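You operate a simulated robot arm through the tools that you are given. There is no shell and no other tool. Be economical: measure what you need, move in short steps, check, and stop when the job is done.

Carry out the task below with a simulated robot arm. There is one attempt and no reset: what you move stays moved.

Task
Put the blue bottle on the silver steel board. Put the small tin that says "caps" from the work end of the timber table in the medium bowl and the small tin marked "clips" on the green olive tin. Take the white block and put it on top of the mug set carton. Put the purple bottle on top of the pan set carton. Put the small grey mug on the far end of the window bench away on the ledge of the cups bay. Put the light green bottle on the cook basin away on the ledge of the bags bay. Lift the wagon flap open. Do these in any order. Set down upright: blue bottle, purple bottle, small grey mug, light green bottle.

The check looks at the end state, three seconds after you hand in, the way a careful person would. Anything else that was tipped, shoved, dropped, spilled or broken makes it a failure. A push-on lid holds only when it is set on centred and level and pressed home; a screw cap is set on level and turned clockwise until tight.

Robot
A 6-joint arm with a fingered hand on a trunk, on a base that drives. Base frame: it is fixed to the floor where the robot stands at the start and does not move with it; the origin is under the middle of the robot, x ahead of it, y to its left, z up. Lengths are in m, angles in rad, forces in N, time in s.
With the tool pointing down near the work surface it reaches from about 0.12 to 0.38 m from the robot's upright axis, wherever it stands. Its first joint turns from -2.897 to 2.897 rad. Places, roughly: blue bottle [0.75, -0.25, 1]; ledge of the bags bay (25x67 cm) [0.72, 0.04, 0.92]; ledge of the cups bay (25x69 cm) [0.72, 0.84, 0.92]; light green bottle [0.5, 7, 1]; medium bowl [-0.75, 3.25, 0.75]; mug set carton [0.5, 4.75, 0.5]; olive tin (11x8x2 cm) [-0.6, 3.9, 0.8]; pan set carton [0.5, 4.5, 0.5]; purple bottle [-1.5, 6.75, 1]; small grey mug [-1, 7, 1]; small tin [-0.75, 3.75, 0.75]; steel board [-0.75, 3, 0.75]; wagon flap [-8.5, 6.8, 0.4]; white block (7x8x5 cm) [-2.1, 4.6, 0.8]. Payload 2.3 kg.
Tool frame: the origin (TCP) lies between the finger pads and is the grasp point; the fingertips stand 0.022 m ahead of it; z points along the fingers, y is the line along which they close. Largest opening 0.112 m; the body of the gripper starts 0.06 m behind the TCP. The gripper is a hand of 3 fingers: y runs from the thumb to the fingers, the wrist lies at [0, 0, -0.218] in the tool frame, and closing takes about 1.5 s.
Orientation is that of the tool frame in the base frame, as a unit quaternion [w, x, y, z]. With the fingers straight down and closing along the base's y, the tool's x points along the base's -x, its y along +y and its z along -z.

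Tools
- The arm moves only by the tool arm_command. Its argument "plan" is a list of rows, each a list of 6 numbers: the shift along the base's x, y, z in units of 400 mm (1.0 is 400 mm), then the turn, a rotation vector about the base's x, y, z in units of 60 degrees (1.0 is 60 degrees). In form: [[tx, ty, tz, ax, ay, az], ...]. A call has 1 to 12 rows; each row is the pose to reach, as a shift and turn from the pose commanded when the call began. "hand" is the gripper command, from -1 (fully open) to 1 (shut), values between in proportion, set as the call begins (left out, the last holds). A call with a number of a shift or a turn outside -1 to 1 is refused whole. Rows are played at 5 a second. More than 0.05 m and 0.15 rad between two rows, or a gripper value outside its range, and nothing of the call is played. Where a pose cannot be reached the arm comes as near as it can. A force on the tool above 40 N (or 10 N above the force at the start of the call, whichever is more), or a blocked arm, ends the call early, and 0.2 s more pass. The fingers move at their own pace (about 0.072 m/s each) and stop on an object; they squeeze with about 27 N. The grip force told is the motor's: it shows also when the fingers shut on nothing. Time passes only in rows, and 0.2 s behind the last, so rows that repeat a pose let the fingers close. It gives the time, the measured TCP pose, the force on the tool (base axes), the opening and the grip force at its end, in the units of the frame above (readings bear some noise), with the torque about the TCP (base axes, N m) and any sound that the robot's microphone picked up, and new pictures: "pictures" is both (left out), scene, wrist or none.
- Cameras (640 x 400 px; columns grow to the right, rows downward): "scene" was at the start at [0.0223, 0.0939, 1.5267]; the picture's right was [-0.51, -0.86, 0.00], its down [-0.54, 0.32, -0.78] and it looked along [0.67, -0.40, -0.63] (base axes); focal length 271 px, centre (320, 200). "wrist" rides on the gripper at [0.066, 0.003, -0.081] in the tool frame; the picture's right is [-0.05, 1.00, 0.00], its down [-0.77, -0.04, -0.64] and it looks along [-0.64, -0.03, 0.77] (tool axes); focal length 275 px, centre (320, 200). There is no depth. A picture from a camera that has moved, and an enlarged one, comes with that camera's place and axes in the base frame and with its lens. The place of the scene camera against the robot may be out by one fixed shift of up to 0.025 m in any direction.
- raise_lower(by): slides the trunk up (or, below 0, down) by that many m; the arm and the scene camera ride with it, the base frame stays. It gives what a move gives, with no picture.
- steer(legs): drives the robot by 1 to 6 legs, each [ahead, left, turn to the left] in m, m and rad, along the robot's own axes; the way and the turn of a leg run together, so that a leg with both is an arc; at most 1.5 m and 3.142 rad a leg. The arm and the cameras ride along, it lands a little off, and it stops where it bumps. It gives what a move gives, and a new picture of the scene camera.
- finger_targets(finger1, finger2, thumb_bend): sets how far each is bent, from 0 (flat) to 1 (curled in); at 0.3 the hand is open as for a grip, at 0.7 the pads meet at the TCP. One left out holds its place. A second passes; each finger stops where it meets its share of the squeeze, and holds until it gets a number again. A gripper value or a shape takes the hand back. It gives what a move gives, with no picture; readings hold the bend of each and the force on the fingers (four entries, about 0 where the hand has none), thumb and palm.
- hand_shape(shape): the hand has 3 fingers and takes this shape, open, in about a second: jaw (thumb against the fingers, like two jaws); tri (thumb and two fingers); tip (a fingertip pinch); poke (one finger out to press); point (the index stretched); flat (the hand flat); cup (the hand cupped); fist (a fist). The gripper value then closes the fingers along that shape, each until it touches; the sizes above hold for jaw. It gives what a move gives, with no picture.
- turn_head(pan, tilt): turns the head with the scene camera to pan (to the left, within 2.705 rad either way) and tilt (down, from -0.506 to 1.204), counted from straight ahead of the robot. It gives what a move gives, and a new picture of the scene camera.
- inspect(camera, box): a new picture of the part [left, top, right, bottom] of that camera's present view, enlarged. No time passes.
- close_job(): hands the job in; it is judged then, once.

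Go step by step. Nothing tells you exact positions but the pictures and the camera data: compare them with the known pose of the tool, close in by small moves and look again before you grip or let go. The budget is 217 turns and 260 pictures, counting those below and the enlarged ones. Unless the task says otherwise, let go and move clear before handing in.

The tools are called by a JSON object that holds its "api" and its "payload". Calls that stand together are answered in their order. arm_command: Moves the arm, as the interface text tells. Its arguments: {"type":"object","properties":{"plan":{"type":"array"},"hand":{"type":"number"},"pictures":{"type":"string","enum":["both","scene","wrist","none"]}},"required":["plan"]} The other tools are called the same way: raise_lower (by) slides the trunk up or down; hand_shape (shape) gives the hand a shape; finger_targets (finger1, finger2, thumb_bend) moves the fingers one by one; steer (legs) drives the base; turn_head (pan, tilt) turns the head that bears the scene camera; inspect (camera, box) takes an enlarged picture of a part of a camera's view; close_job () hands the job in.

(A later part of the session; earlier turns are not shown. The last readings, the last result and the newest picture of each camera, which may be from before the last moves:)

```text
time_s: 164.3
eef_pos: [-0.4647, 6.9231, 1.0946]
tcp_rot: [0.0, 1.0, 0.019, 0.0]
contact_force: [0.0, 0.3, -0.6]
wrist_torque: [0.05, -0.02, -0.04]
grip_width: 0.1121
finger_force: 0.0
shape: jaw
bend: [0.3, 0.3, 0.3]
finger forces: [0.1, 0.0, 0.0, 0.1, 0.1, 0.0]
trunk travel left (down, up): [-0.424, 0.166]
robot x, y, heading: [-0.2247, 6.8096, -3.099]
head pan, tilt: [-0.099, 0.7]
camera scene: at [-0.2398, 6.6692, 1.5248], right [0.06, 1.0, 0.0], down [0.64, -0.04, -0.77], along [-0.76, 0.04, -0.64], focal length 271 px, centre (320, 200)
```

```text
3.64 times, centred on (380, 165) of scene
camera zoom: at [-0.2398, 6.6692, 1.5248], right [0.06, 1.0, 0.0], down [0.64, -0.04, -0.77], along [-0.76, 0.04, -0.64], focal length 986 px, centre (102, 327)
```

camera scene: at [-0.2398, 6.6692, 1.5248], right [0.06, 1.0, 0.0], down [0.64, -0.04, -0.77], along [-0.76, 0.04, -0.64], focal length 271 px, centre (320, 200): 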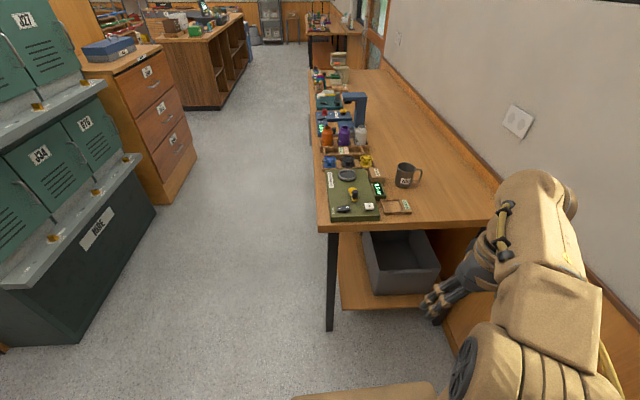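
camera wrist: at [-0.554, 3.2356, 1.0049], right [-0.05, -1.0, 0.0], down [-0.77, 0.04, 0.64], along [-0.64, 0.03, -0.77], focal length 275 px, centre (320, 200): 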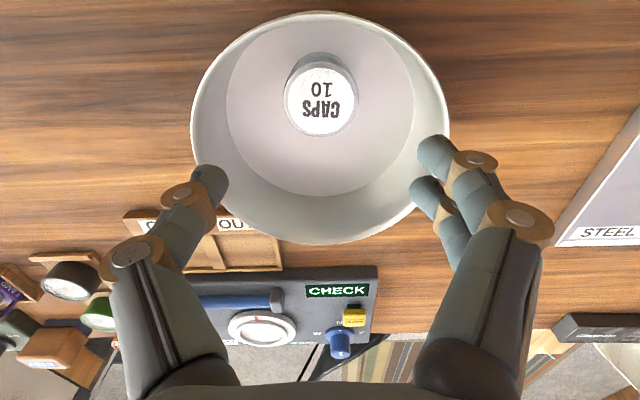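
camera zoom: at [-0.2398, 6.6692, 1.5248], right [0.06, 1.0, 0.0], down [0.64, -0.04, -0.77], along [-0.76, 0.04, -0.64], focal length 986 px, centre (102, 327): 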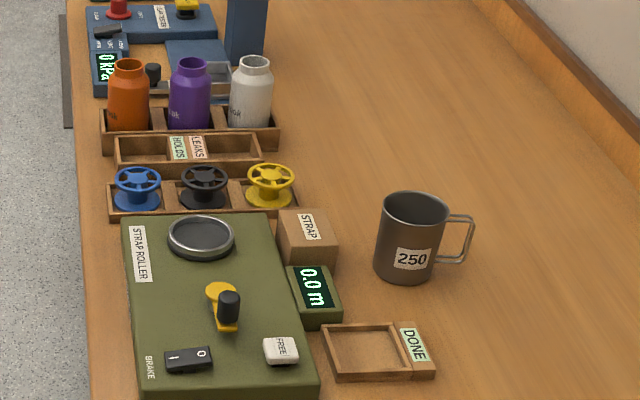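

The handle points toward +y. I'll pinch the mug's south wall (thumb inside) with a forward-tilted hand, so first I close in on the bench end.

{"api": "steer", "payload": {"legs": [[0, 0, -0.042], [0, -0.14, 0], [0.34, 0, 0]]}}

{"api": "arm_command", "payload": {"plan": [[0, 0, 0.02, 0, 0.14, 0], [0, 0, 0.04, 0, 0.28, 0], [0, 0, 0.06, 0, 0.42, 0], [0, 0, 0.08, 0, 0.56, 0], [0, 0, 0.08, 0, 0.7, 0], [0, 0, 0.08, 0, 0.8, 0]]}}

```text
time_s: 167.8
eef_pos: [-0.8026, 7.0753, 1.094]
tcp_rot: [-0.001, 1.0, -0.001, 0.001]
contact_force: [-0.5, 0.5, 0.4]
wrist_torque: [0.02, -0.01, 0.01]
grip_width: 0.1119
finger_force: 0.2
shape: jaw
bend: [0.3, 0.3, 0.3]
finger forces: [0.0, 0.1, 0.0, 0.0, 0.1, 0.0]
trunk travel left (down, up): [-0.424, 0.166]
robot x, y, heading: [-0.5698, 6.9452, -3.148]
head pan, tilt: [-0.099, 0.7]
camera scene: at [-0.5872, 6.8121, 1.5247], right [0.1, 1.0, 0.0], down [0.64, -0.06, -0.76], along [-0.76, 0.08, -0.64], focal length 271 px, centre (320, 200)
```

scene: 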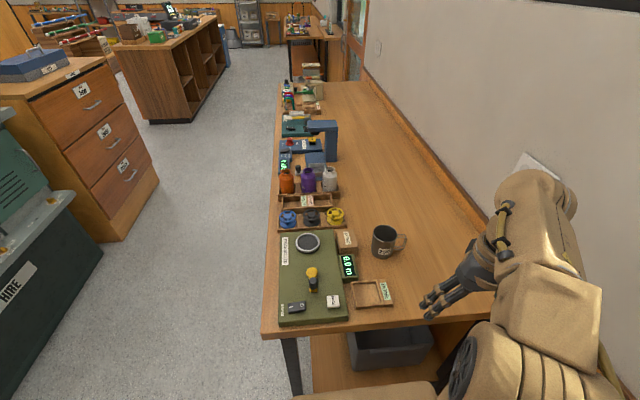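

```text
time_s: 169.2
eef_pos: [-0.8019, 7.0759, 1.1254]
tcp_rot: [0.0, 0.913, 0.0, -0.408]
contact_force: [-0.3, -0.7, -0.4]
wrist_torque: [0.02, 0.01, -0.01]
grip_width: 0.1118
finger_force: 0.0
shape: jaw
bend: [0.3, 0.3, 0.3]
finger forces: [0.0, 0.0, 0.0, 0.0, 0.0, 0.1]
trunk travel left (down, up): [-0.424, 0.166]
robot x, y, heading: [-0.5711, 6.9463, -3.145]
head pan, tilt: [-0.099, 0.7]
camera scene: at [-0.5864, 6.8121, 1.5248], right [0.1, 1.0, 0.0], down [0.64, -0.06, -0.77], along [-0.76, 0.08, -0.64], focal length 271 px, centre (320, 200)
camera wrist: at [-0.6966, 7.0722, 1.1316], right [-0.03, -1.0, 0.04], down [-0.04, 0.04, 1.0], along [-1.0, 0.03, -0.04], focal length 275 px, centre (320, 200)
```

scene: 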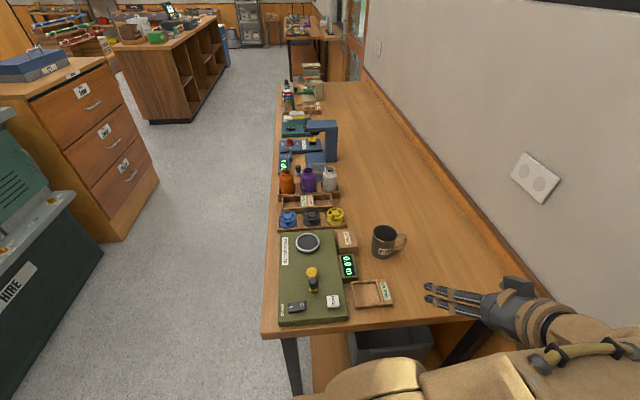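
wrist: 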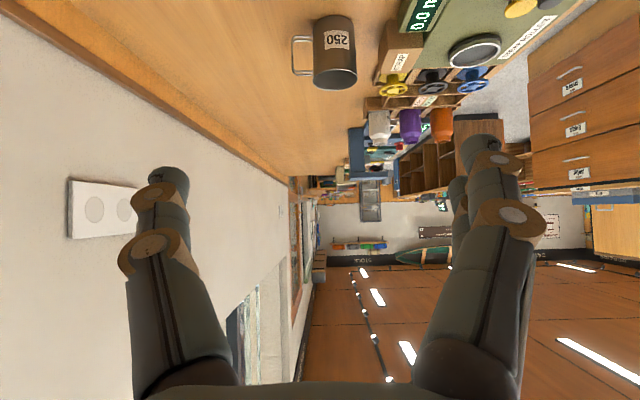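

The 48° tilt works. Across the mug, the handle side is in the way for a straight grip, so I'll yaw the hand 45° and tilt to 60° for a diagonal grip across the body.

{"api": "arm_command", "payload": {"plan": [[0.0, 0, 0, 0.0131, 0.0316, -0.1246], [0.0, 0, 0, 0.0262, 0.0632, -0.2491], [0, 0, 0, 0.0393, 0.0948, -0.3737], [0, 0, 0, 0.0524, 0.1263, -0.4983], [0, 0, 0, 0.0655, 0.1579, -0.6228], [0, 0, 0, 0.0786, 0.1895, -0.7474], [0, 0, 0, 0.0786, 0.1895, -0.7474]], "pictures": "wrist"}}

```text
time_s: 170.5
eef_pos: [-0.7456, 7.1255, 1.123]
tcp_rot: [-0.214, 0.79, -0.407, -0.405]
contact_force: [0.6, 0.0, 0.6]
wrist_torque: [0.01, -0.01, -0.01]
grip_width: 0.112
finger_force: 0.1
shape: jaw
bend: [0.3, 0.3, 0.3]
finger forces: [0.1, 0.1, 0.0, 0.0, 0.1, 0.0]
out of reach, approached as far as the arm can: row 5, 6
trunk travel left (down, up): [-0.424, 0.166]
robot x, y, heading: [-0.5682, 6.9458, -3.145]
head pan, tilt: [-0.099, 0.7]
stopped in row 6: the arm was blocked; the commanded pose is now the measured one
camera wrist: at [-0.6873, 7.0394, 1.1162], right [-0.83, -0.56, 0.03], down [0.06, -0.04, 1.0], along [-0.56, 0.83, 0.07], focal length 275 px, centre (320, 200)
```

wrist: 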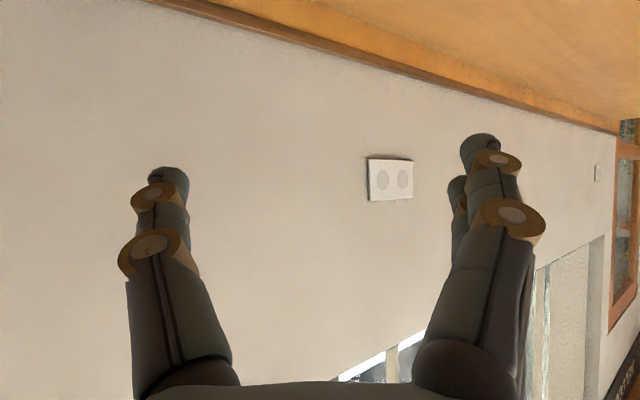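

The yaw worked but it got blocked close to the body. I'll creep 5 cm nearer and extend toward the mug.

{"api": "steer", "payload": {"legs": [[0.05, 0, 0]]}}

{"api": "arm_command", "payload": {"plan": [[-0.07, -0.06, 0, 0, 0, 0], [-0.14, -0.12, -0.02, 0, 0, 0.03], [-0.21, -0.18, -0.04, 0, 0, 0.06], [-0.28, -0.24, -0.06, 0, 0, 0.09], [-0.35, -0.3, -0.09, 0, 0, 0.12], [-0.43, -0.34, -0.12, 0, 0, 0.15], [-0.51, -0.364, -0.15, 0, 0, 0.167], [-0.51, -0.364, -0.15, 0, 0, 0.167]]}}

```text
time_s: 171.4
eef_pos: [-0.7965, 7.1252, 1.1236]
tcp_rot: [-0.213, 0.791, -0.406, -0.404]
contact_force: [0.0, -0.5, 0.2]
wrist_torque: [-0.02, 0.01, 0.02]
grip_width: 0.1122
finger_force: 0.0
shape: jaw
bend: [0.3, 0.3, 0.3]
finger forces: [0.0, 0.1, 0.0, 0.1, 0.0, 0.0]
trunk travel left (down, up): [-0.424, 0.166]
robot x, y, heading: [-0.6181, 6.9498, 3.137]
head pan, tilt: [-0.099, 0.7]
camera scene: at [-0.6373, 6.8121, 1.5247], right [0.1, 1.0, 0.0], down [0.64, -0.06, -0.76], along [-0.76, 0.08, -0.65], focal length 271 px, centre (320, 200)
```

scene: 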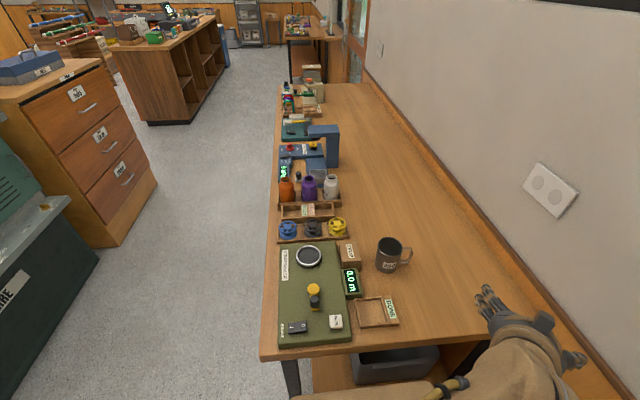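

```text
time_s: 171.8
eef_pos: [-0.7664, 7.1376, 1.1205]
tcp_rot: [-0.243, 0.756, -0.476, -0.379]
contact_force: [-0.2, 0.3, -0.6]
wrist_torque: [0.01, 0.02, -0.06]
grip_width: 0.112
finger_force: 0.1
shape: jaw
bend: [0.3, 0.3, 0.3]
finger forces: [0.0, 0.1, 0.0, 0.1, 0.0, 0.0]
out of reach, approached as far as the arm can: row 1, 2
trunk travel left (down, up): [-0.424, 0.166]
robot x, y, heading: [-0.619, 6.9455, 3.14]
head pan, tilt: [-0.099, 0.7]
stopped in row 2: the arm was blocked; the commanded pose is now the measured one
camera scene: at [-0.6362, 6.812, 1.5247], right [0.1, 1.0, 0.0], down [0.64, -0.06, -0.76], along [-0.76, 0.08, -0.64], focal length 271 px, centre (320, 200)
camera wrist: at [-0.7242, 7.0422, 1.1156], right [-0.91, -0.4, 0.03], down [0.05, -0.03, 1.0], along [-0.4, 0.91, 0.05], focal length 275 px, centre (320, 200)
```

scene: 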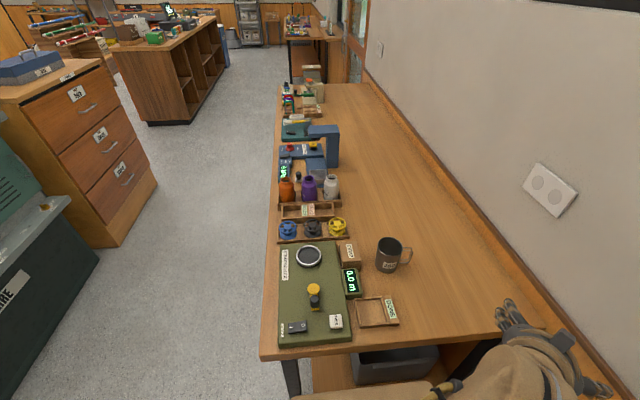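
wrist: 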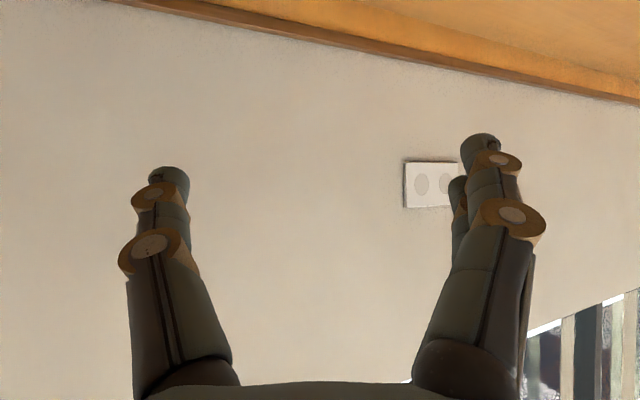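

I'll unwind the yaw with the wrist held still, then extend first.

{"api": "arm_command", "payload": {"plan": [[-0.05, -0.03, 0, 0, 0, 0.125], [-0.1, -0.06, 0, 0, 0, 0.25], [-0.14, -0.1, 0, 0, 0, 0.375], [-0.18, -0.15, 0, 0, 0, 0.5], [-0.21, -0.2, 0, 0, 0, 0.625], [-0.23, -0.26, 0, 0, 0, 0.75], [-0.25, -0.32, 0, 0, 0, 0.875], [-0.265, -0.38, 0, 0, 0, 1.0], [-0.265, -0.38, 0, 0, 0, 1.0]], "pictures": "wrist"}}

```text
time_s: 173.4
eef_pos: [-0.8501, 7.0514, 1.117]
tcp_rot: [-0.093, 0.876, -0.195, -0.432]
contact_force: [0.0, 1.1, -1.4]
wrist_torque: [-0.03, -0.02, 0.0]
grip_width: 0.112
finger_force: 0.1
shape: jaw
bend: [0.3, 0.3, 0.3]
finger forces: [0.1, 0.1, 0.1, 0.1, 0.1, 0.0]
trunk travel left (down, up): [-0.424, 0.166]
robot x, y, heading: [-0.6203, 6.9453, 3.145]
head pan, tilt: [-0.099, 0.7]
stopped in row 8: the arm was blocked; the commanded pose is now the measured one
camera wrist: at [-0.756, 7.0054, 1.1142], right [-0.45, -0.89, 0.04], down [0.05, 0.02, 1.0], along [-0.89, 0.45, 0.03], focal length 275 px, centre (320, 200)
```

wrist: 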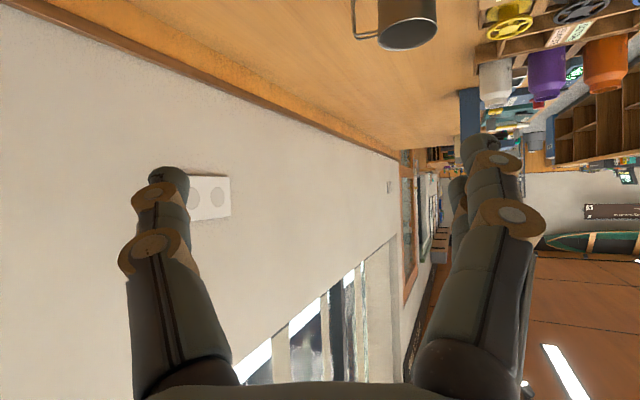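

The wrist was simply too near the robot's axis. I'll extend outward with this orientation.

{"api": "arm_command", "payload": {"plan": [[-0.08, -0.03, -0.02, 0, 0, 0], [-0.17, -0.07, -0.04, 0, 0, 0], [-0.26, -0.11, -0.06, 0, 0, 0], [-0.35, -0.15, -0.08, 0, 0, -0.08], [-0.4, -0.19, -0.1, 0, 0, -0.18], [-0.42, -0.22, -0.12, 0, 0, -0.28], [-0.42, -0.22, -0.12, 0, 0, -0.3]]}}

```text
time_s: 173.8
eef_pos: [-0.7928, 7.1296, 1.1159]
tcp_rot: [-0.205, 0.793, -0.421, -0.39]
contact_force: [0.5, 0.4, 0.1]
wrist_torque: [-0.02, 0.01, 0.0]
grip_width: 0.1122
finger_force: 0.1
shape: jaw
bend: [0.3, 0.3, 0.3]
finger forces: [0.0, 0.0, 0.0, 0.1, 0.0, 0.1]
out of reach, approached as far as the arm can: row 1
trunk travel left (down, up): [-0.424, 0.166]
robot x, y, heading: [-0.6186, 6.9468, -3.142]
head pan, tilt: [-0.099, 0.7]
stopped in row 1: the arm was blocked; the commanded pose is now the measured one
camera scene: at [-0.6357, 6.8128, 1.5248], right [0.1, 0.99, 0.0], down [0.64, -0.06, -0.76], along [-0.76, 0.08, -0.64], focal length 271 px, centre (320, 200)
camera wrist: at [-0.7357, 7.0418, 1.113], right [-0.84, -0.54, 0.04], down [0.05, 0.0, 1.0], along [-0.54, 0.84, 0.03], focal length 275 px, centre (320, 200)
```

scene: 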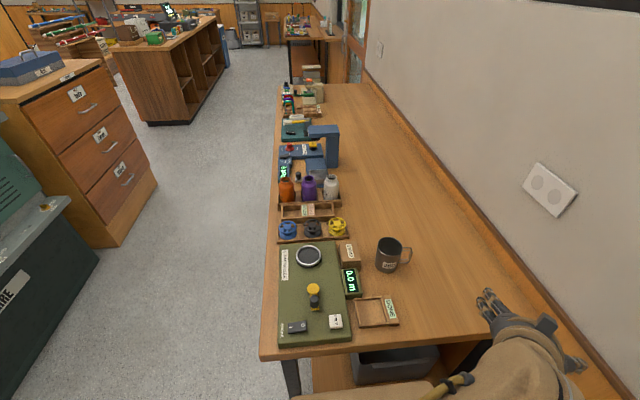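
wrist: 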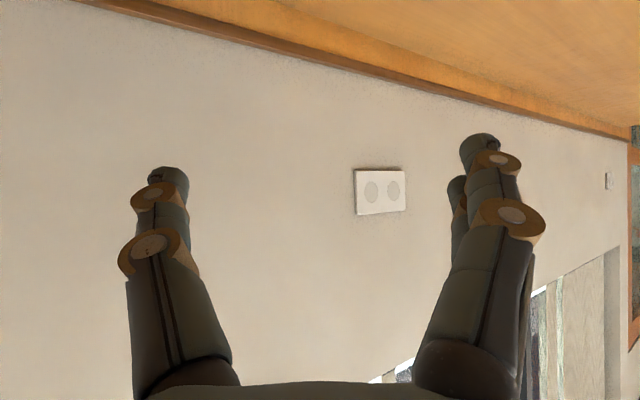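

The arm is near a singular spot. I'll tilt the hand back to vertical while moving the wrist outward.

{"api": "arm_command", "payload": {"plan": [[-0.02, -0.02, 0.0, -0.095, -0.06, 0], [-0.04, -0.04, 0.0, -0.19, -0.12, 0], [-0.04, -0.06, 0.0, -0.285, -0.18, 0], [-0.04, -0.08, 0, -0.38, -0.24, 0], [-0.04, -0.1, 0, -0.475, -0.3, 0], [-0.04, -0.12, -0.02, -0.57, -0.36, 0], [-0.04, -0.14, -0.04, -0.665, -0.42, 0], [-0.04, -0.15, -0.06, -0.77, -0.49, 0]], "pictures": "none"}}

```text
time_s: 174.3
eef_pos: [-0.7628, 7.1406, 1.1186]
tcp_rot: [-0.207, 0.77, -0.51, -0.323]
contact_force: [0.2, -0.5, -0.8]
wrist_torque: [-0.01, -0.02, 0.02]
grip_width: 0.1121
finger_force: 0.0
shape: jaw
bend: [0.3, 0.3, 0.3]
finger forces: [0.1, 0.1, 0.0, 0.0, 0.0, 0.0]
out of reach, approached as far as the arm can: row 2
trunk travel left (down, up): [-0.424, 0.166]
robot x, y, heading: [-0.6215, 6.9446, 3.14]
head pan, tilt: [-0.099, 0.7]
stopped in row 2: the arm was blocked; the commanded pose is now the measured one
```

{"api": "arm_command", "payload": {"plan": [[0, 0, 0, -0.06, -0.03, 0], [0, 0, 0, -0.12, -0.06, 0], [0, 0, 0, -0.18, -0.09, 0], [0, 0, 0, -0.24, -0.12, 0], [0, 0, 0, -0.3, -0.15, 0], [0, 0, 0, -0.36, -0.18, 0]], "pictures": "none"}}

```text
time_s: 175.7
eef_pos: [-0.7634, 7.1418, 1.1204]
tcp_rot: [-0.106, 0.822, -0.54, -0.148]
contact_force: [-1.6, -0.2, 0.4]
wrist_torque: [0.01, 0.0, 0.0]
grip_width: 0.1119
finger_force: 0.1
shape: jaw
bend: [0.3, 0.3, 0.3]
finger forces: [0.0, 0.1, 0.0, 0.1, 0.0, 0.1]
trunk travel left (down, up): [-0.424, 0.166]
robot x, y, heading: [-0.6198, 6.948, -3.14]
head pan, tilt: [-0.099, 0.7]
```

Tilting back freed it. I'll now extend the hand out over the bench first.

{"api": "arm_command", "payload": {"plan": [[-0.07, -0.06, -0.02, 0, 0, 0], [-0.14, -0.12, -0.04, 0, 0, 0], [-0.21, -0.17, -0.06, 0, 0, 0], [-0.28, -0.23, -0.08, 0, 0, 0], [-0.36, -0.297, -0.1, 0, 0, 0], [-0.36, -0.297, -0.12, 0, 0, 0]], "pictures": "none"}}

{"api": "arm_command", "payload": {"plan": [[-0.06, -0.014, -0.03, 0.089, 0.063, 0.059], [-0.12, -0.028, -0.06, 0.178, 0.126, 0.118], [-0.18, -0.042, -0.1, 0.267, 0.189, 0.177], [-0.24, -0.056, -0.14, 0.356, 0.252, 0.235], [-0.3, -0.07, -0.19, 0.445, 0.315, 0.294], [-0.365, -0.083, -0.23, 0.534, 0.378, 0.353], [-0.365, -0.083, -0.23, 0.534, 0.378, 0.353]]}}

```text
time_s: 177.1
eef_pos: [-0.8899, 7.0568, 1.1375]
tcp_rot: [-0.087, 0.828, -0.537, -0.135]
contact_force: [0.5, -0.1, -0.9]
wrist_torque: [0.0, 0.01, 0.0]
grip_width: 0.1121
finger_force: 0.0
shape: jaw
bend: [0.3, 0.3, 0.3]
finger forces: [0.0, 0.0, 0.0, 0.0, 0.1, 0.0]
out of reach, approached as far as the arm can: row 2, 3, 4, 5, 6
trunk travel left (down, up): [-0.424, 0.166]
robot x, y, heading: [-0.6188, 6.9464, -3.142]
head pan, tilt: [-0.099, 0.7]
```

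```text
time_s: 178.7
eef_pos: [-0.9484, 7.1359, 1.0964]
tcp_rot: [-0.113, 0.812, -0.321, -0.475]
contact_force: [-0.2, 0.1, 0.5]
wrist_torque: [-0.02, 0.04, 0.01]
grip_width: 0.1122
finger_force: 0.0
shape: jaw
bend: [0.3, 0.3, 0.3]
finger forces: [0.0, 0.1, 0.1, 0.0, 0.1, 0.1]
out of reach, approached as far as the arm can: row 1, 2, 3, 4, 5, 6, 7
trunk travel left (down, up): [-0.424, 0.166]
robot x, y, heading: [-0.6213, 6.9482, 3.143]
head pan, tilt: [-0.099, 0.7]
camera scene: at [-0.6344, 6.8118, 1.5247], right [0.1, 1.0, 0.0], down [0.64, -0.06, -0.77], along [-0.76, 0.08, -0.64], focal length 271 px, centre (320, 200)
camera wrist: at [-0.8704, 7.0666, 1.083], right [-0.64, -0.75, 0.16], down [0.2, 0.04, 0.98], along [-0.74, 0.66, 0.13], focal length 275 px, centre (320, 200)
```

scene: 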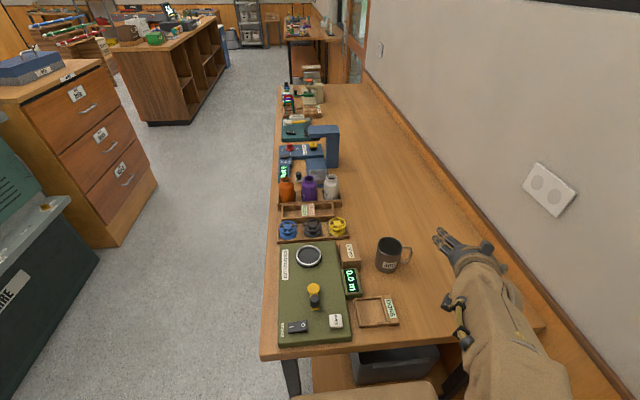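
wrist: 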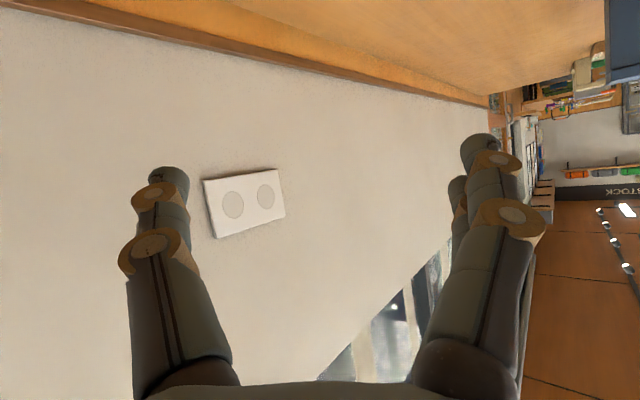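

The wrist's roll is limited when reaching left, so I'll shift the robot 0.16 m to its left and approach with the mug more to its right.

{"api": "steer", "payload": {"legs": [[0, 0.16, 0]]}}

{"api": "arm_command", "payload": {"plan": [[-0.06, 0.01, -0.05, 0.03, -0.015, -0.03], [-0.12, 0.02, -0.1, 0.06, -0.03, -0.06], [-0.18, 0.03, -0.15, 0.09, -0.05, -0.09], [-0.255, 0.035, -0.2, 0.106, -0.056, -0.096], [-0.255, 0.035, -0.2, 0.106, -0.056, -0.096]]}}

```text
time_s: 180.1
eef_pos: [-0.949, 6.9739, 1.0957]
tcp_rot: [-0.112, 0.812, -0.319, -0.475]
contact_force: [-0.7, 1.1, -1.3]
wrist_torque: [0.0, 0.03, -0.03]
grip_width: 0.112
finger_force: 0.1
shape: jaw
bend: [0.3, 0.3, 0.3]
finger forces: [0.0, 0.0, 0.0, 0.0, 0.1, 0.1]
trunk travel left (down, up): [-0.424, 0.166]
robot x, y, heading: [-0.6178, 6.784, -3.142]
head pan, tilt: [-0.099, 0.7]
camera scene: at [-0.6352, 6.6501, 1.5246], right [0.1, 1.0, 0.0], down [0.64, -0.06, -0.77], along [-0.76, 0.07, -0.64], focal length 271 px, centre (320, 200)
```

scene: 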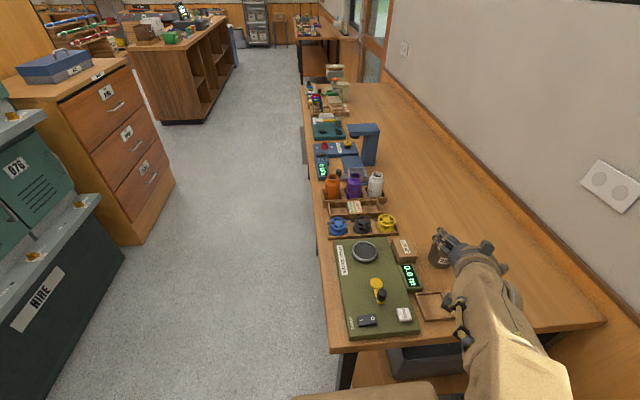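

```text
time_s: 181.3
eef_pos: [-1.0503, 6.9871, 1.0174]
tcp_rot: [-0.19, 0.801, -0.329, -0.463]
contact_force: [0.6, -0.5, 1.2]
wrist_torque: [0.0, 0.01, 0.01]
grip_width: 0.1119
finger_force: 0.0
shape: jaw
bend: [0.3, 0.3, 0.3]
finger forces: [0.1, 0.0, 0.1, 0.0, 0.0, 0.0]
trunk travel left (down, up): [-0.424, 0.166]
robot x, y, heading: [-0.6231, 6.7878, -3.143]
head pan, tilt: [-0.099, 0.7]
camera scene: at [-0.6347, 6.6512, 1.5248], right [0.1, 1.0, 0.0], down [0.64, -0.06, -0.77], along [-0.76, 0.07, -0.64], focal length 271 px, centre (320, 200)
camera wrist: at [-0.9791, 6.9122, 1.0004], right [-0.72, -0.69, 0.04], down [0.14, -0.09, 0.99], along [-0.68, 0.72, 0.16], focal length 275 px, centre (320, 200)
```

scene: 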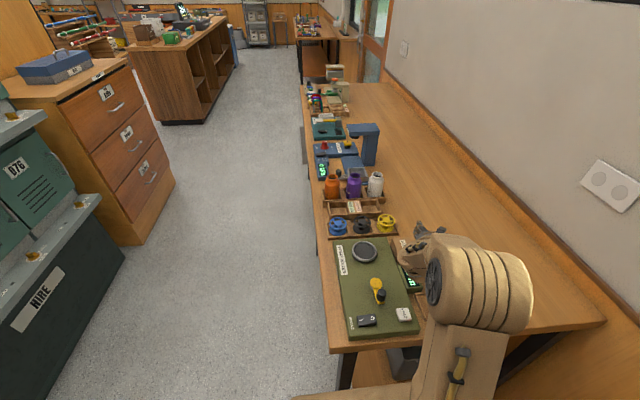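
wrist: 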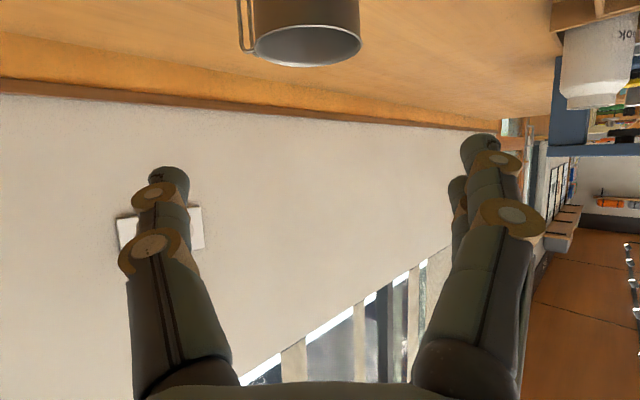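

The rim centre is at (-1.109, 7.058, 0.926) and the approach is well aligned. I'll shift sideways slightly, then lower the trunk 10.5 cm to the mug's height.

{"api": "arm_command", "payload": {"plan": [[0.015, 0.015, 0, 0, 0, 0], [0.015, 0.015, 0, 0, 0, 0]], "hand": -0.8, "pictures": "none"}}

{"api": "raise_lower", "payload": {"by": -0.105}}

{"api": "arm_command", "payload": {"plan": [[-0.03, 0.03, 0, 0, 0, 0], [-0.06, 0.06, 0, 0, 0, 0]]}}

```text
time_s: 181.9
eef_pos: [-1.043, 6.9936, 1.0163]
tcp_rot: [-0.191, 0.801, -0.33, -0.462]
contact_force: [-0.4, -0.1, -0.2]
wrist_torque: [0.01, -0.01, -0.04]
grip_width: 0.101
finger_force: 0.1
shape: jaw
bend: [0.48, 0.48, 0.44]
finger forces: [0.0, 0.1, 0.0, 0.1, 0.0, 0.0]
trunk travel left (down, up): [-0.424, 0.166]
robot x, y, heading: [-0.6164, 6.7844, -3.142]
head pan, tilt: [-0.099, 0.7]
```

```text
time_s: 183.3
eef_pos: [-1.0446, 6.9935, 0.9122]
tcp_rot: [-0.191, 0.801, -0.33, -0.462]
contact_force: [0.5, -0.3, 0.4]
wrist_torque: [-0.02, -0.03, 0.01]
grip_width: 0.1008
finger_force: 0.0
shape: jaw
bend: [0.49, 0.48, 0.44]
finger forces: [0.5, 0.0, 0.1, 0.1, 0.0, 0.0]
trunk travel left (down, up): [-0.319, 0.271]
robot x, y, heading: [-0.6186, 6.7819, -3.137]
head pan, tilt: [-0.099, 0.7]
```

```text
time_s: 183.9
eef_pos: [-1.0675, 7.0172, 0.9122]
tcp_rot: [-0.19, 0.8, -0.331, -0.462]
contact_force: [0.3, 2.4, 1.2]
wrist_torque: [-0.03, 0.11, -0.16]
grip_width: 0.1007
finger_force: 0.0
shape: jaw
bend: [0.51, 0.48, 0.44]
finger forces: [3.1, 0.1, 0.0, 0.1, 0.0, 0.0]
trunk travel left (down, up): [-0.319, 0.271]
robot x, y, heading: [-0.6219, 6.7856, -3.141]
head pan, tilt: [-0.099, 0.7]
camera scene: at [-0.6346, 6.6515, 1.4198], right [0.1, 1.0, 0.0], down [0.64, -0.06, -0.77], along [-0.76, 0.07, -0.64], focal length 271 px, centre (320, 200)
camera wrist: at [-0.9956, 6.9424, 0.8962], right [-0.72, -0.69, 0.04], down [0.14, -0.09, 0.99], along [-0.68, 0.72, 0.16], focal length 275 px, centre (320, 200)
```

scene: 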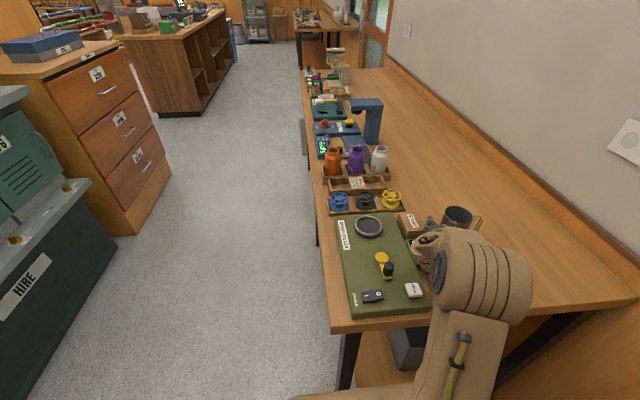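
wrist: 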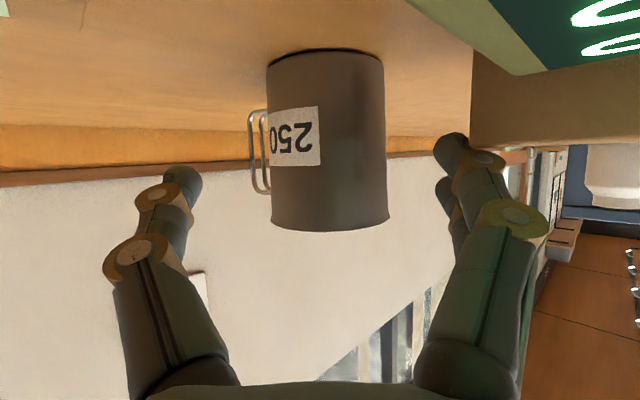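

A finger is brushing the strap box. I'll back off, rise 8 mm, narrow the opening and go in again.

{"api": "arm_command", "payload": {"plan": [[0.03, -0.03, 0.01, 0, 0, 0], [0.05, -0.05, 0.02, 0, 0, 0], [0.05, -0.05, 0.02, 0, 0, 0], [0.05, -0.05, 0.02, 0, 0, 0], [0.05, -0.05, 0.02, 0, 0, 0]], "hand": -0.45, "pictures": "none"}}

{"api": "arm_command", "payload": {"plan": [[-0.03, 0.035, 0, 0, 0, 0], [-0.06, 0.065, 0, 0, 0, 0]]}}

```text
time_s: 185.1
eef_pos: [-1.0484, 6.9971, 0.9205]
tcp_rot: [-0.191, 0.801, -0.33, -0.461]
contact_force: [0.2, 0.6, 0.4]
wrist_torque: [-0.01, -0.01, -0.05]
grip_width: 0.081
finger_force: 0.1
shape: jaw
bend: [0.66, 0.65, 0.62]
finger forces: [0.0, 0.0, 0.0, 0.0, 0.0, 0.0]
trunk travel left (down, up): [-0.319, 0.271]
robot x, y, heading: [-0.616, 6.7916, -3.141]
head pan, tilt: [-0.099, 0.7]
```

```text
time_s: 185.7
eef_pos: [-1.0743, 7.0207, 0.9214]
tcp_rot: [-0.191, 0.801, -0.33, -0.462]
contact_force: [0.1, 0.9, -0.5]
wrist_torque: [0.02, 0.01, 0.03]
grip_width: 0.0811
finger_force: 0.1
shape: jaw
bend: [0.66, 0.65, 0.62]
finger forces: [0.0, 0.1, 0.0, 0.0, 0.0, 0.0]
trunk travel left (down, up): [-0.319, 0.271]
robot x, y, heading: [-0.6197, 6.7898, -3.137]
head pan, tilt: [-0.099, 0.7]
camera scene: at [-0.6354, 6.6514, 1.4198], right [0.1, 1.0, 0.0], down [0.64, -0.06, -0.76], along [-0.76, 0.07, -0.64], focal length 271 px, centre (320, 200)
camera wrist: at [-1.002, 6.9467, 0.9052], right [-0.72, -0.69, 0.04], down [0.14, -0.09, 0.99], along [-0.68, 0.72, 0.16], focal length 275 px, centre (320, 200)
```

scene: 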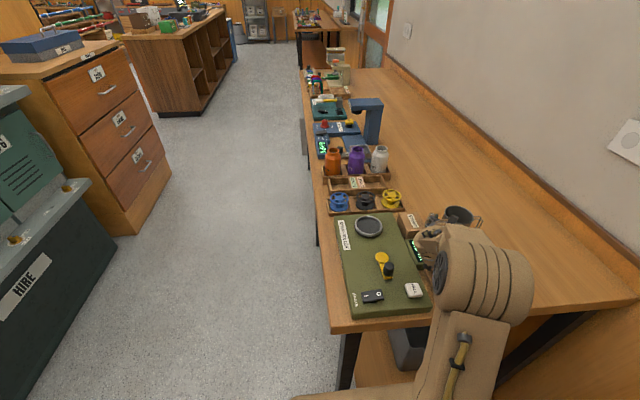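
wrist: 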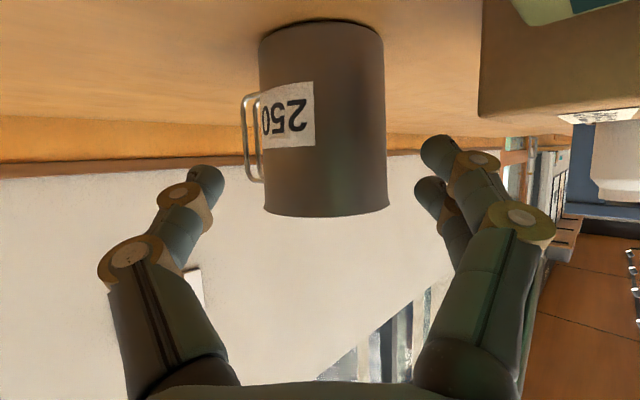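

Clear now and aligned. Advance 5 cm around the mug, then close.

{"api": "arm_command", "payload": {"plan": [[-0.03, 0.03, 0, 0, 0, 0], [-0.06, 0.06, 0, 0, 0, 0], [-0.09, 0.093, -0.005, 0, 0, 0], [-0.09, 0.093, -0.01, 0, 0, 0]], "pictures": "wrist"}}

```text
time_s: 186.7
eef_pos: [-1.1093, 7.0612, 0.9179]
tcp_rot: [-0.191, 0.801, -0.33, -0.461]
contact_force: [-0.1, -0.2, 0.5]
wrist_torque: [-0.02, 0.01, -0.02]
grip_width: 0.0815
finger_force: 0.0
shape: jaw
bend: [0.66, 0.65, 0.62]
finger forces: [0.0, 0.1, 0.1, 0.0, 0.0, 0.1]
trunk travel left (down, up): [-0.319, 0.271]
robot x, y, heading: [-0.619, 6.788, -3.138]
head pan, tilt: [-0.099, 0.7]
camera wrist: at [-1.0376, 6.9858, 0.9009], right [-0.72, -0.69, 0.04], down [0.14, -0.09, 0.99], along [-0.68, 0.72, 0.16], focal length 275 px, centre (320, 200)
```

wrist: 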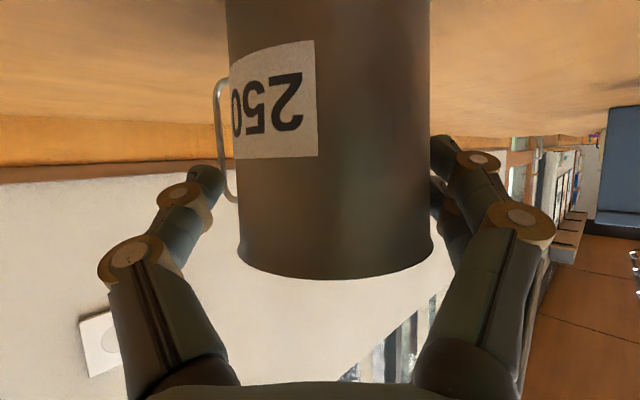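

{"api": "arm_command", "payload": {"plan": [[0, 0, 0, 0, 0, 0], [0, 0, 0, 0, 0, 0], [0, 0, 0, 0, 0, 0], [0, 0, 0, 0, 0, 0], [0, 0, 0, 0, 0, 0], [0, 0, 0.03, 0, 0, 0], [0, 0, 0.08, 0, 0, 0], [0, 0, 0.12, 0, 0, 0]], "hand": 1}}

```text
time_s: 188.5
eef_pos: [-1.1084, 7.0596, 0.9635]
tcp_rot: [-0.19, 0.801, -0.33, -0.461]
contact_force: [0.7, 0.4, -0.2]
wrist_torque: [0.02, 0.01, 0.0]
grip_width: 0.0526
finger_force: 27.5
shape: jaw
bend: [0.72, 0.73, 0.76]
finger forces: [13.3, 12.9, 0.0, 0.1, 25.8, 0.0]
trunk travel left (down, up): [-0.319, 0.271]
robot x, y, heading: [-0.6205, 6.7853, -3.145]
head pan, tilt: [-0.099, 0.7]
camera scene: at [-0.6353, 6.6513, 1.4197], right [0.1, 1.0, 0.0], down [0.64, -0.06, -0.76], along [-0.76, 0.07, -0.64], focal length 271 px, centre (320, 200)
camera wrist: at [-1.0379, 6.9856, 0.9469], right [-0.72, -0.69, 0.04], down [0.14, -0.09, 0.99], along [-0.68, 0.72, 0.16], focal length 275 px, centre (320, 200)
```

scene: 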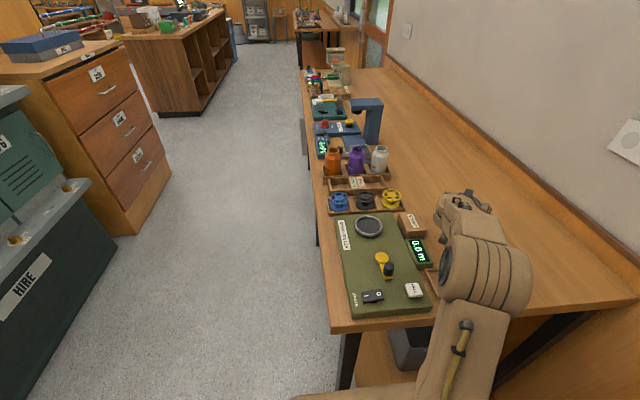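
wrist: 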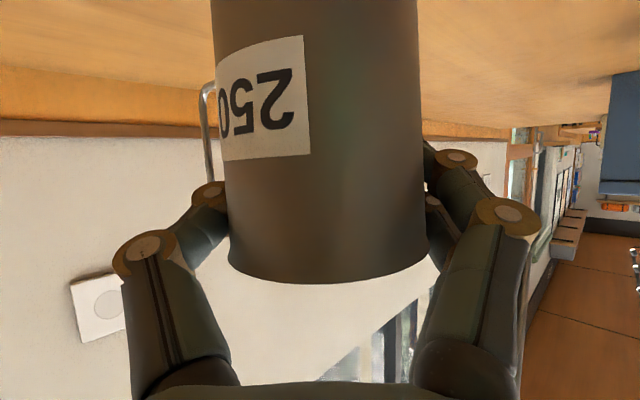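

The mug is held upright. I'll raise the trunk, back off, turn south and head for the cups bay.

{"api": "raise_lower", "payload": {"by": 0.14}}

{"api": "steer", "payload": {"legs": [[-0.6, 0.25, 0], [0, 0, 1.571]]}}

```text
time_s: 190.2
eef_pos: [-1.1094, 7.0602, 1.1029]
tcp_rot: [-0.191, 0.801, -0.331, -0.461]
contact_force: [-0.1, 0.3, -0.5]
wrist_torque: [0.02, 0.03, 0.03]
grip_width: 0.0526
finger_force: 27.4
shape: jaw
bend: [0.72, 0.73, 0.76]
finger forces: [13.3, 12.8, 0.0, 0.0, 25.8, 0.0]
trunk travel left (down, up): [-0.459, 0.131]
robot x, y, heading: [-0.6203, 6.7873, -3.137]
head pan, tilt: [-0.099, 0.7]
```

```text
time_s: 197.5
eef_pos: [-0.3035, 6.0564, 1.1031]
tcp_rot: [0.184, 0.805, 0.32, -0.464]
contact_force: [0.6, 0.5, 0.7]
wrist_torque: [-0.01, 0.01, 0.03]
grip_width: 0.0522
finger_force: 27.1
shape: jaw
bend: [0.72, 0.73, 0.76]
finger forces: [13.3, 12.6, 0.0, 0.1, 26.3, 0.1]
trunk travel left (down, up): [-0.459, 0.131]
robot x, y, heading: [-0.0162, 6.5356, -1.598]
head pan, tilt: [-0.099, 0.7]
camera scene: at [0.1253, 6.5067, 1.5598], right [-0.99, 0.13, 0.0], down [0.08, 0.64, -0.76], along [-0.1, -0.76, -0.64], focal length 271 px, centre (320, 200)
```

scene: 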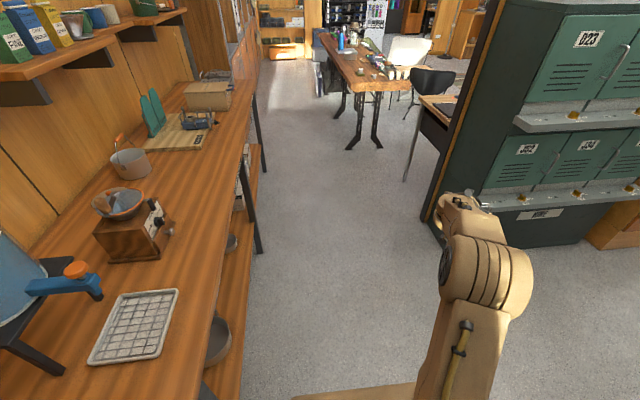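

Aligned with the aisle. Driving south to the cups bay.

{"api": "steer", "payload": {"legs": [[0, 0, 0.03], [1.5, 0, 0], [1.4, 0, 0]]}}

{"api": "steer", "payload": {"legs": [[1.5, 0, 0], [1.22, 0, 0]]}}

```text
time_s: 211.8
eef_pos: [-0.301, 3.1709, 1.1034]
tcp_rot: [0.185, 0.805, 0.322, -0.463]
contact_force: [-0.6, -0.4, -1.3]
wrist_torque: [-0.04, 0.0, 0.0]
grip_width: 0.0525
finger_force: 26.9
shape: jaw
bend: [0.72, 0.73, 0.76]
finger forces: [13.3, 12.6, 0.1, 0.0, 26.3, 0.0]
trunk travel left (down, up): [-0.459, 0.131]
robot x, y, heading: [-0.0124, 3.6555, -1.597]
head pan, tilt: [-0.099, 0.7]
camera scene: at [0.1283, 3.6216, 1.5597], right [-0.99, 0.13, 0.0], down [0.08, 0.64, -0.76], along [-0.1, -0.76, -0.64], focal length 271 px, centre (320, 200)
```

scene: 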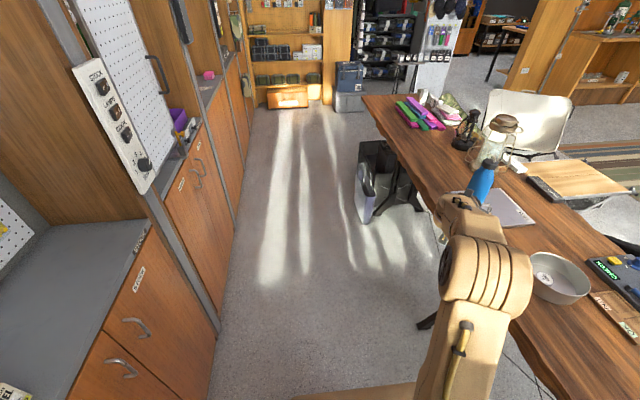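

```text
time_s: 225.1
eef_pos: [-0.4287, 0.4502, 1.104]
tcp_rot: [0.173, 0.812, 0.302, -0.468]
contact_force: [0.2, -0.5, -1.2]
wrist_torque: [0.05, 0.02, -0.04]
grip_width: 0.0522
finger_force: 26.7
shape: jaw
bend: [0.72, 0.73, 0.76]
finger forces: [13.2, 12.6, 0.2, 0.0, 26.3, 0.0]
trunk travel left (down, up): [-0.459, 0.131]
robot x, y, heading: [-0.1162, 0.9171, -1.645]
head pan, tilt: [-0.099, 0.7]
camera scene: at [0.0204, 0.8806, 1.5597], right [-0.98, 0.17, 0.0], down [0.11, 0.63, -0.76], along [-0.13, -0.75, -0.64], focal length 271 px, centre (320, 200)
```

scene: 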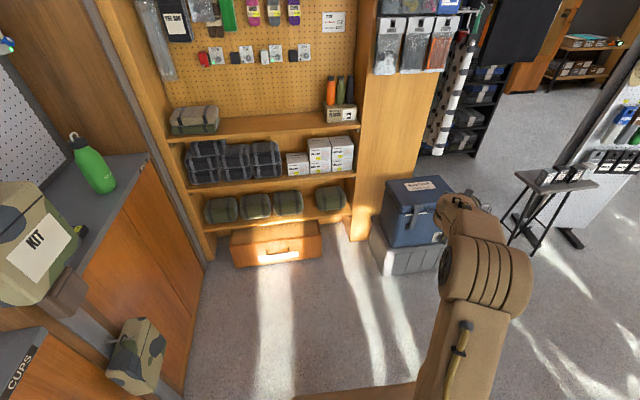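

Now I'll turn to face the cups bay and look.

{"api": "steer", "payload": {"legs": [[0, 0, 1.64]]}}

{"api": "turn_head", "payload": {"pan": 0.1, "tilt": 0.7}}

```text
time_s: 229.6
eef_pos: [0.3794, 0.6606, 1.1032]
tcp_rot: [0.464, 0.317, 0.807, -0.183]
contact_force: [-0.3, 0.8, -0.7]
wrist_torque: [-0.01, 0.0, -0.01]
grip_width: 0.052
finger_force: 27.0
shape: jaw
bend: [0.72, 0.73, 0.76]
finger forces: [13.2, 12.5, 0.0, 0.1, 26.3, 0.1]
trunk travel left (down, up): [-0.459, 0.131]
robot x, y, heading: [-0.1186, 0.9218, 0.031]
head pan, tilt: [-0.099, 0.7]
camera scene: at [-0.0895, 1.0482, 1.5598], right [-0.07, -1.0, 0.0], down [-0.64, 0.04, -0.76], along [0.76, -0.05, -0.64], focal length 271 px, centre (320, 200)
```

scene: 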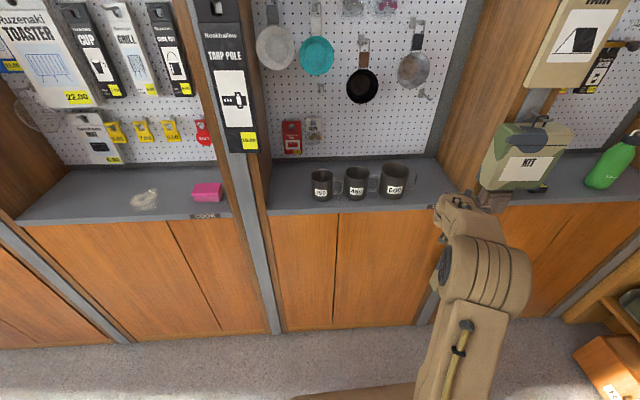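

```text
time_s: 230.3
eef_pos: [0.38, 0.6595, 1.1029]
tcp_rot: [0.464, 0.318, 0.806, -0.184]
contact_force: [0.8, 0.7, -1.1]
wrist_torque: [-0.03, -0.07, -0.04]
grip_width: 0.0516
finger_force: 27.0
shape: jaw
bend: [0.72, 0.73, 0.76]
finger forces: [13.2, 12.4, 0.1, 0.0, 26.3, 0.1]
trunk travel left (down, up): [-0.459, 0.131]
robot x, y, heading: [-0.1189, 0.9164, 0.035]
head pan, tilt: [0.099, 0.7]
camera scene: at [-0.0901, 1.065, 1.5598], right [0.13, -0.99, 0.0], down [-0.64, -0.09, -0.76], along [0.76, 0.1, -0.64], focal length 271 px, centre (320, 200)
```

scene: 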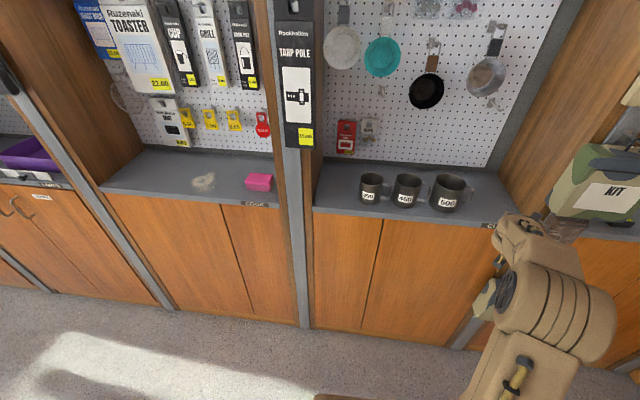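

There's a free spot right of the 600 mug, around (0.665, 0.585). I'll square up and drive the mug over it.

{"api": "steer", "payload": {"legs": [[0, 0, -0.034], [0.29, -0.056, 0]]}}

{"api": "turn_head", "payload": {"pan": -0.6, "tilt": 0.7}}

{"api": "arm_command", "payload": {"plan": [[0, 0, 0, 0, 0, 0]], "pictures": "wrist"}}

```text
time_s: 232.7
eef_pos: [0.665, 0.5889, 1.1034]
tcp_rot: [0.461, 0.331, 0.801, -0.191]
contact_force: [-0.7, 0.1, -0.7]
wrist_torque: [0.03, 0.0, 0.0]
grip_width: 0.0517
finger_force: 27.5
shape: jaw
bend: [0.72, 0.73, 0.76]
finger forces: [13.2, 12.4, 0.0, 0.0, 26.4, 0.0]
trunk travel left (down, up): [-0.459, 0.131]
robot x, y, heading: [0.1699, 0.8634, -0.001]
head pan, tilt: [0.099, 0.7]
camera scene: at [0.2088, 1.0097, 1.5598], right [0.1, -1.0, 0.0], down [-0.64, -0.06, -0.76], along [0.76, 0.08, -0.64], focal length 271 px, centre (320, 200)
```

scene: 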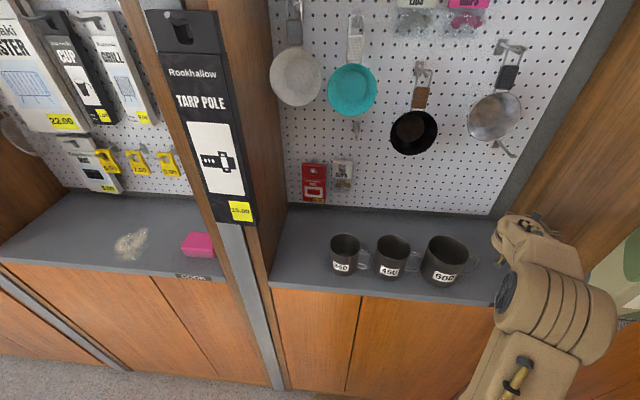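

```text
time_s: 233.8
eef_pos: [0.6635, 0.5882, 1.1016]
tcp_rot: [0.461, 0.331, 0.801, -0.191]
contact_force: [0.6, -0.5, -1.0]
wrist_torque: [0.0, -0.02, 0.01]
grip_width: 0.0516
finger_force: 26.9
shape: jaw
bend: [0.72, 0.73, 0.76]
finger forces: [13.1, 12.4, 0.0, 0.0, 26.3, 0.1]
trunk travel left (down, up): [-0.459, 0.131]
robot x, y, heading: [0.1751, 0.8655, -0.005]
head pan, tilt: [-0.6, 0.7]
camera scene: at [0.1935, 0.9535, 1.5598], right [-0.56, -0.83, 0.0], down [-0.53, 0.36, -0.76], along [0.63, -0.43, -0.64], focal length 271 px, centre (320, 200)
```

scene: 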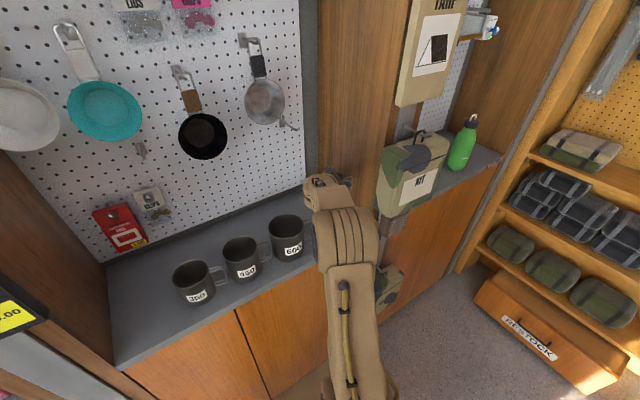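

```text
time_s: 234.2
eef_pos: [0.6645, 0.588, 1.1039]
tcp_rot: [0.461, 0.331, 0.801, -0.191]
contact_force: [-0.3, 0.0, -0.3]
wrist_torque: [0.0, 0.0, 0.01]
grip_width: 0.0519
finger_force: 27.2
shape: jaw
bend: [0.72, 0.73, 0.76]
finger forces: [13.2, 12.4, 0.1, 0.0, 26.3, 0.1]
trunk travel left (down, up): [-0.459, 0.131]
robot x, y, heading: [0.1708, 0.8605, -0.003]
head pan, tilt: [-0.6, 0.7]
camera wrist: at [0.594, 0.6635, 1.0867], right [0.72, 0.69, 0.04], down [-0.14, 0.09, 0.99], along [0.68, -0.72, 0.16], focal length 275 px, centre (320, 200)
```

wrist: 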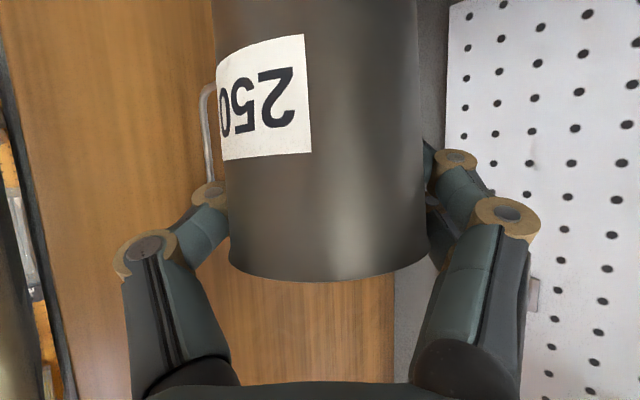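

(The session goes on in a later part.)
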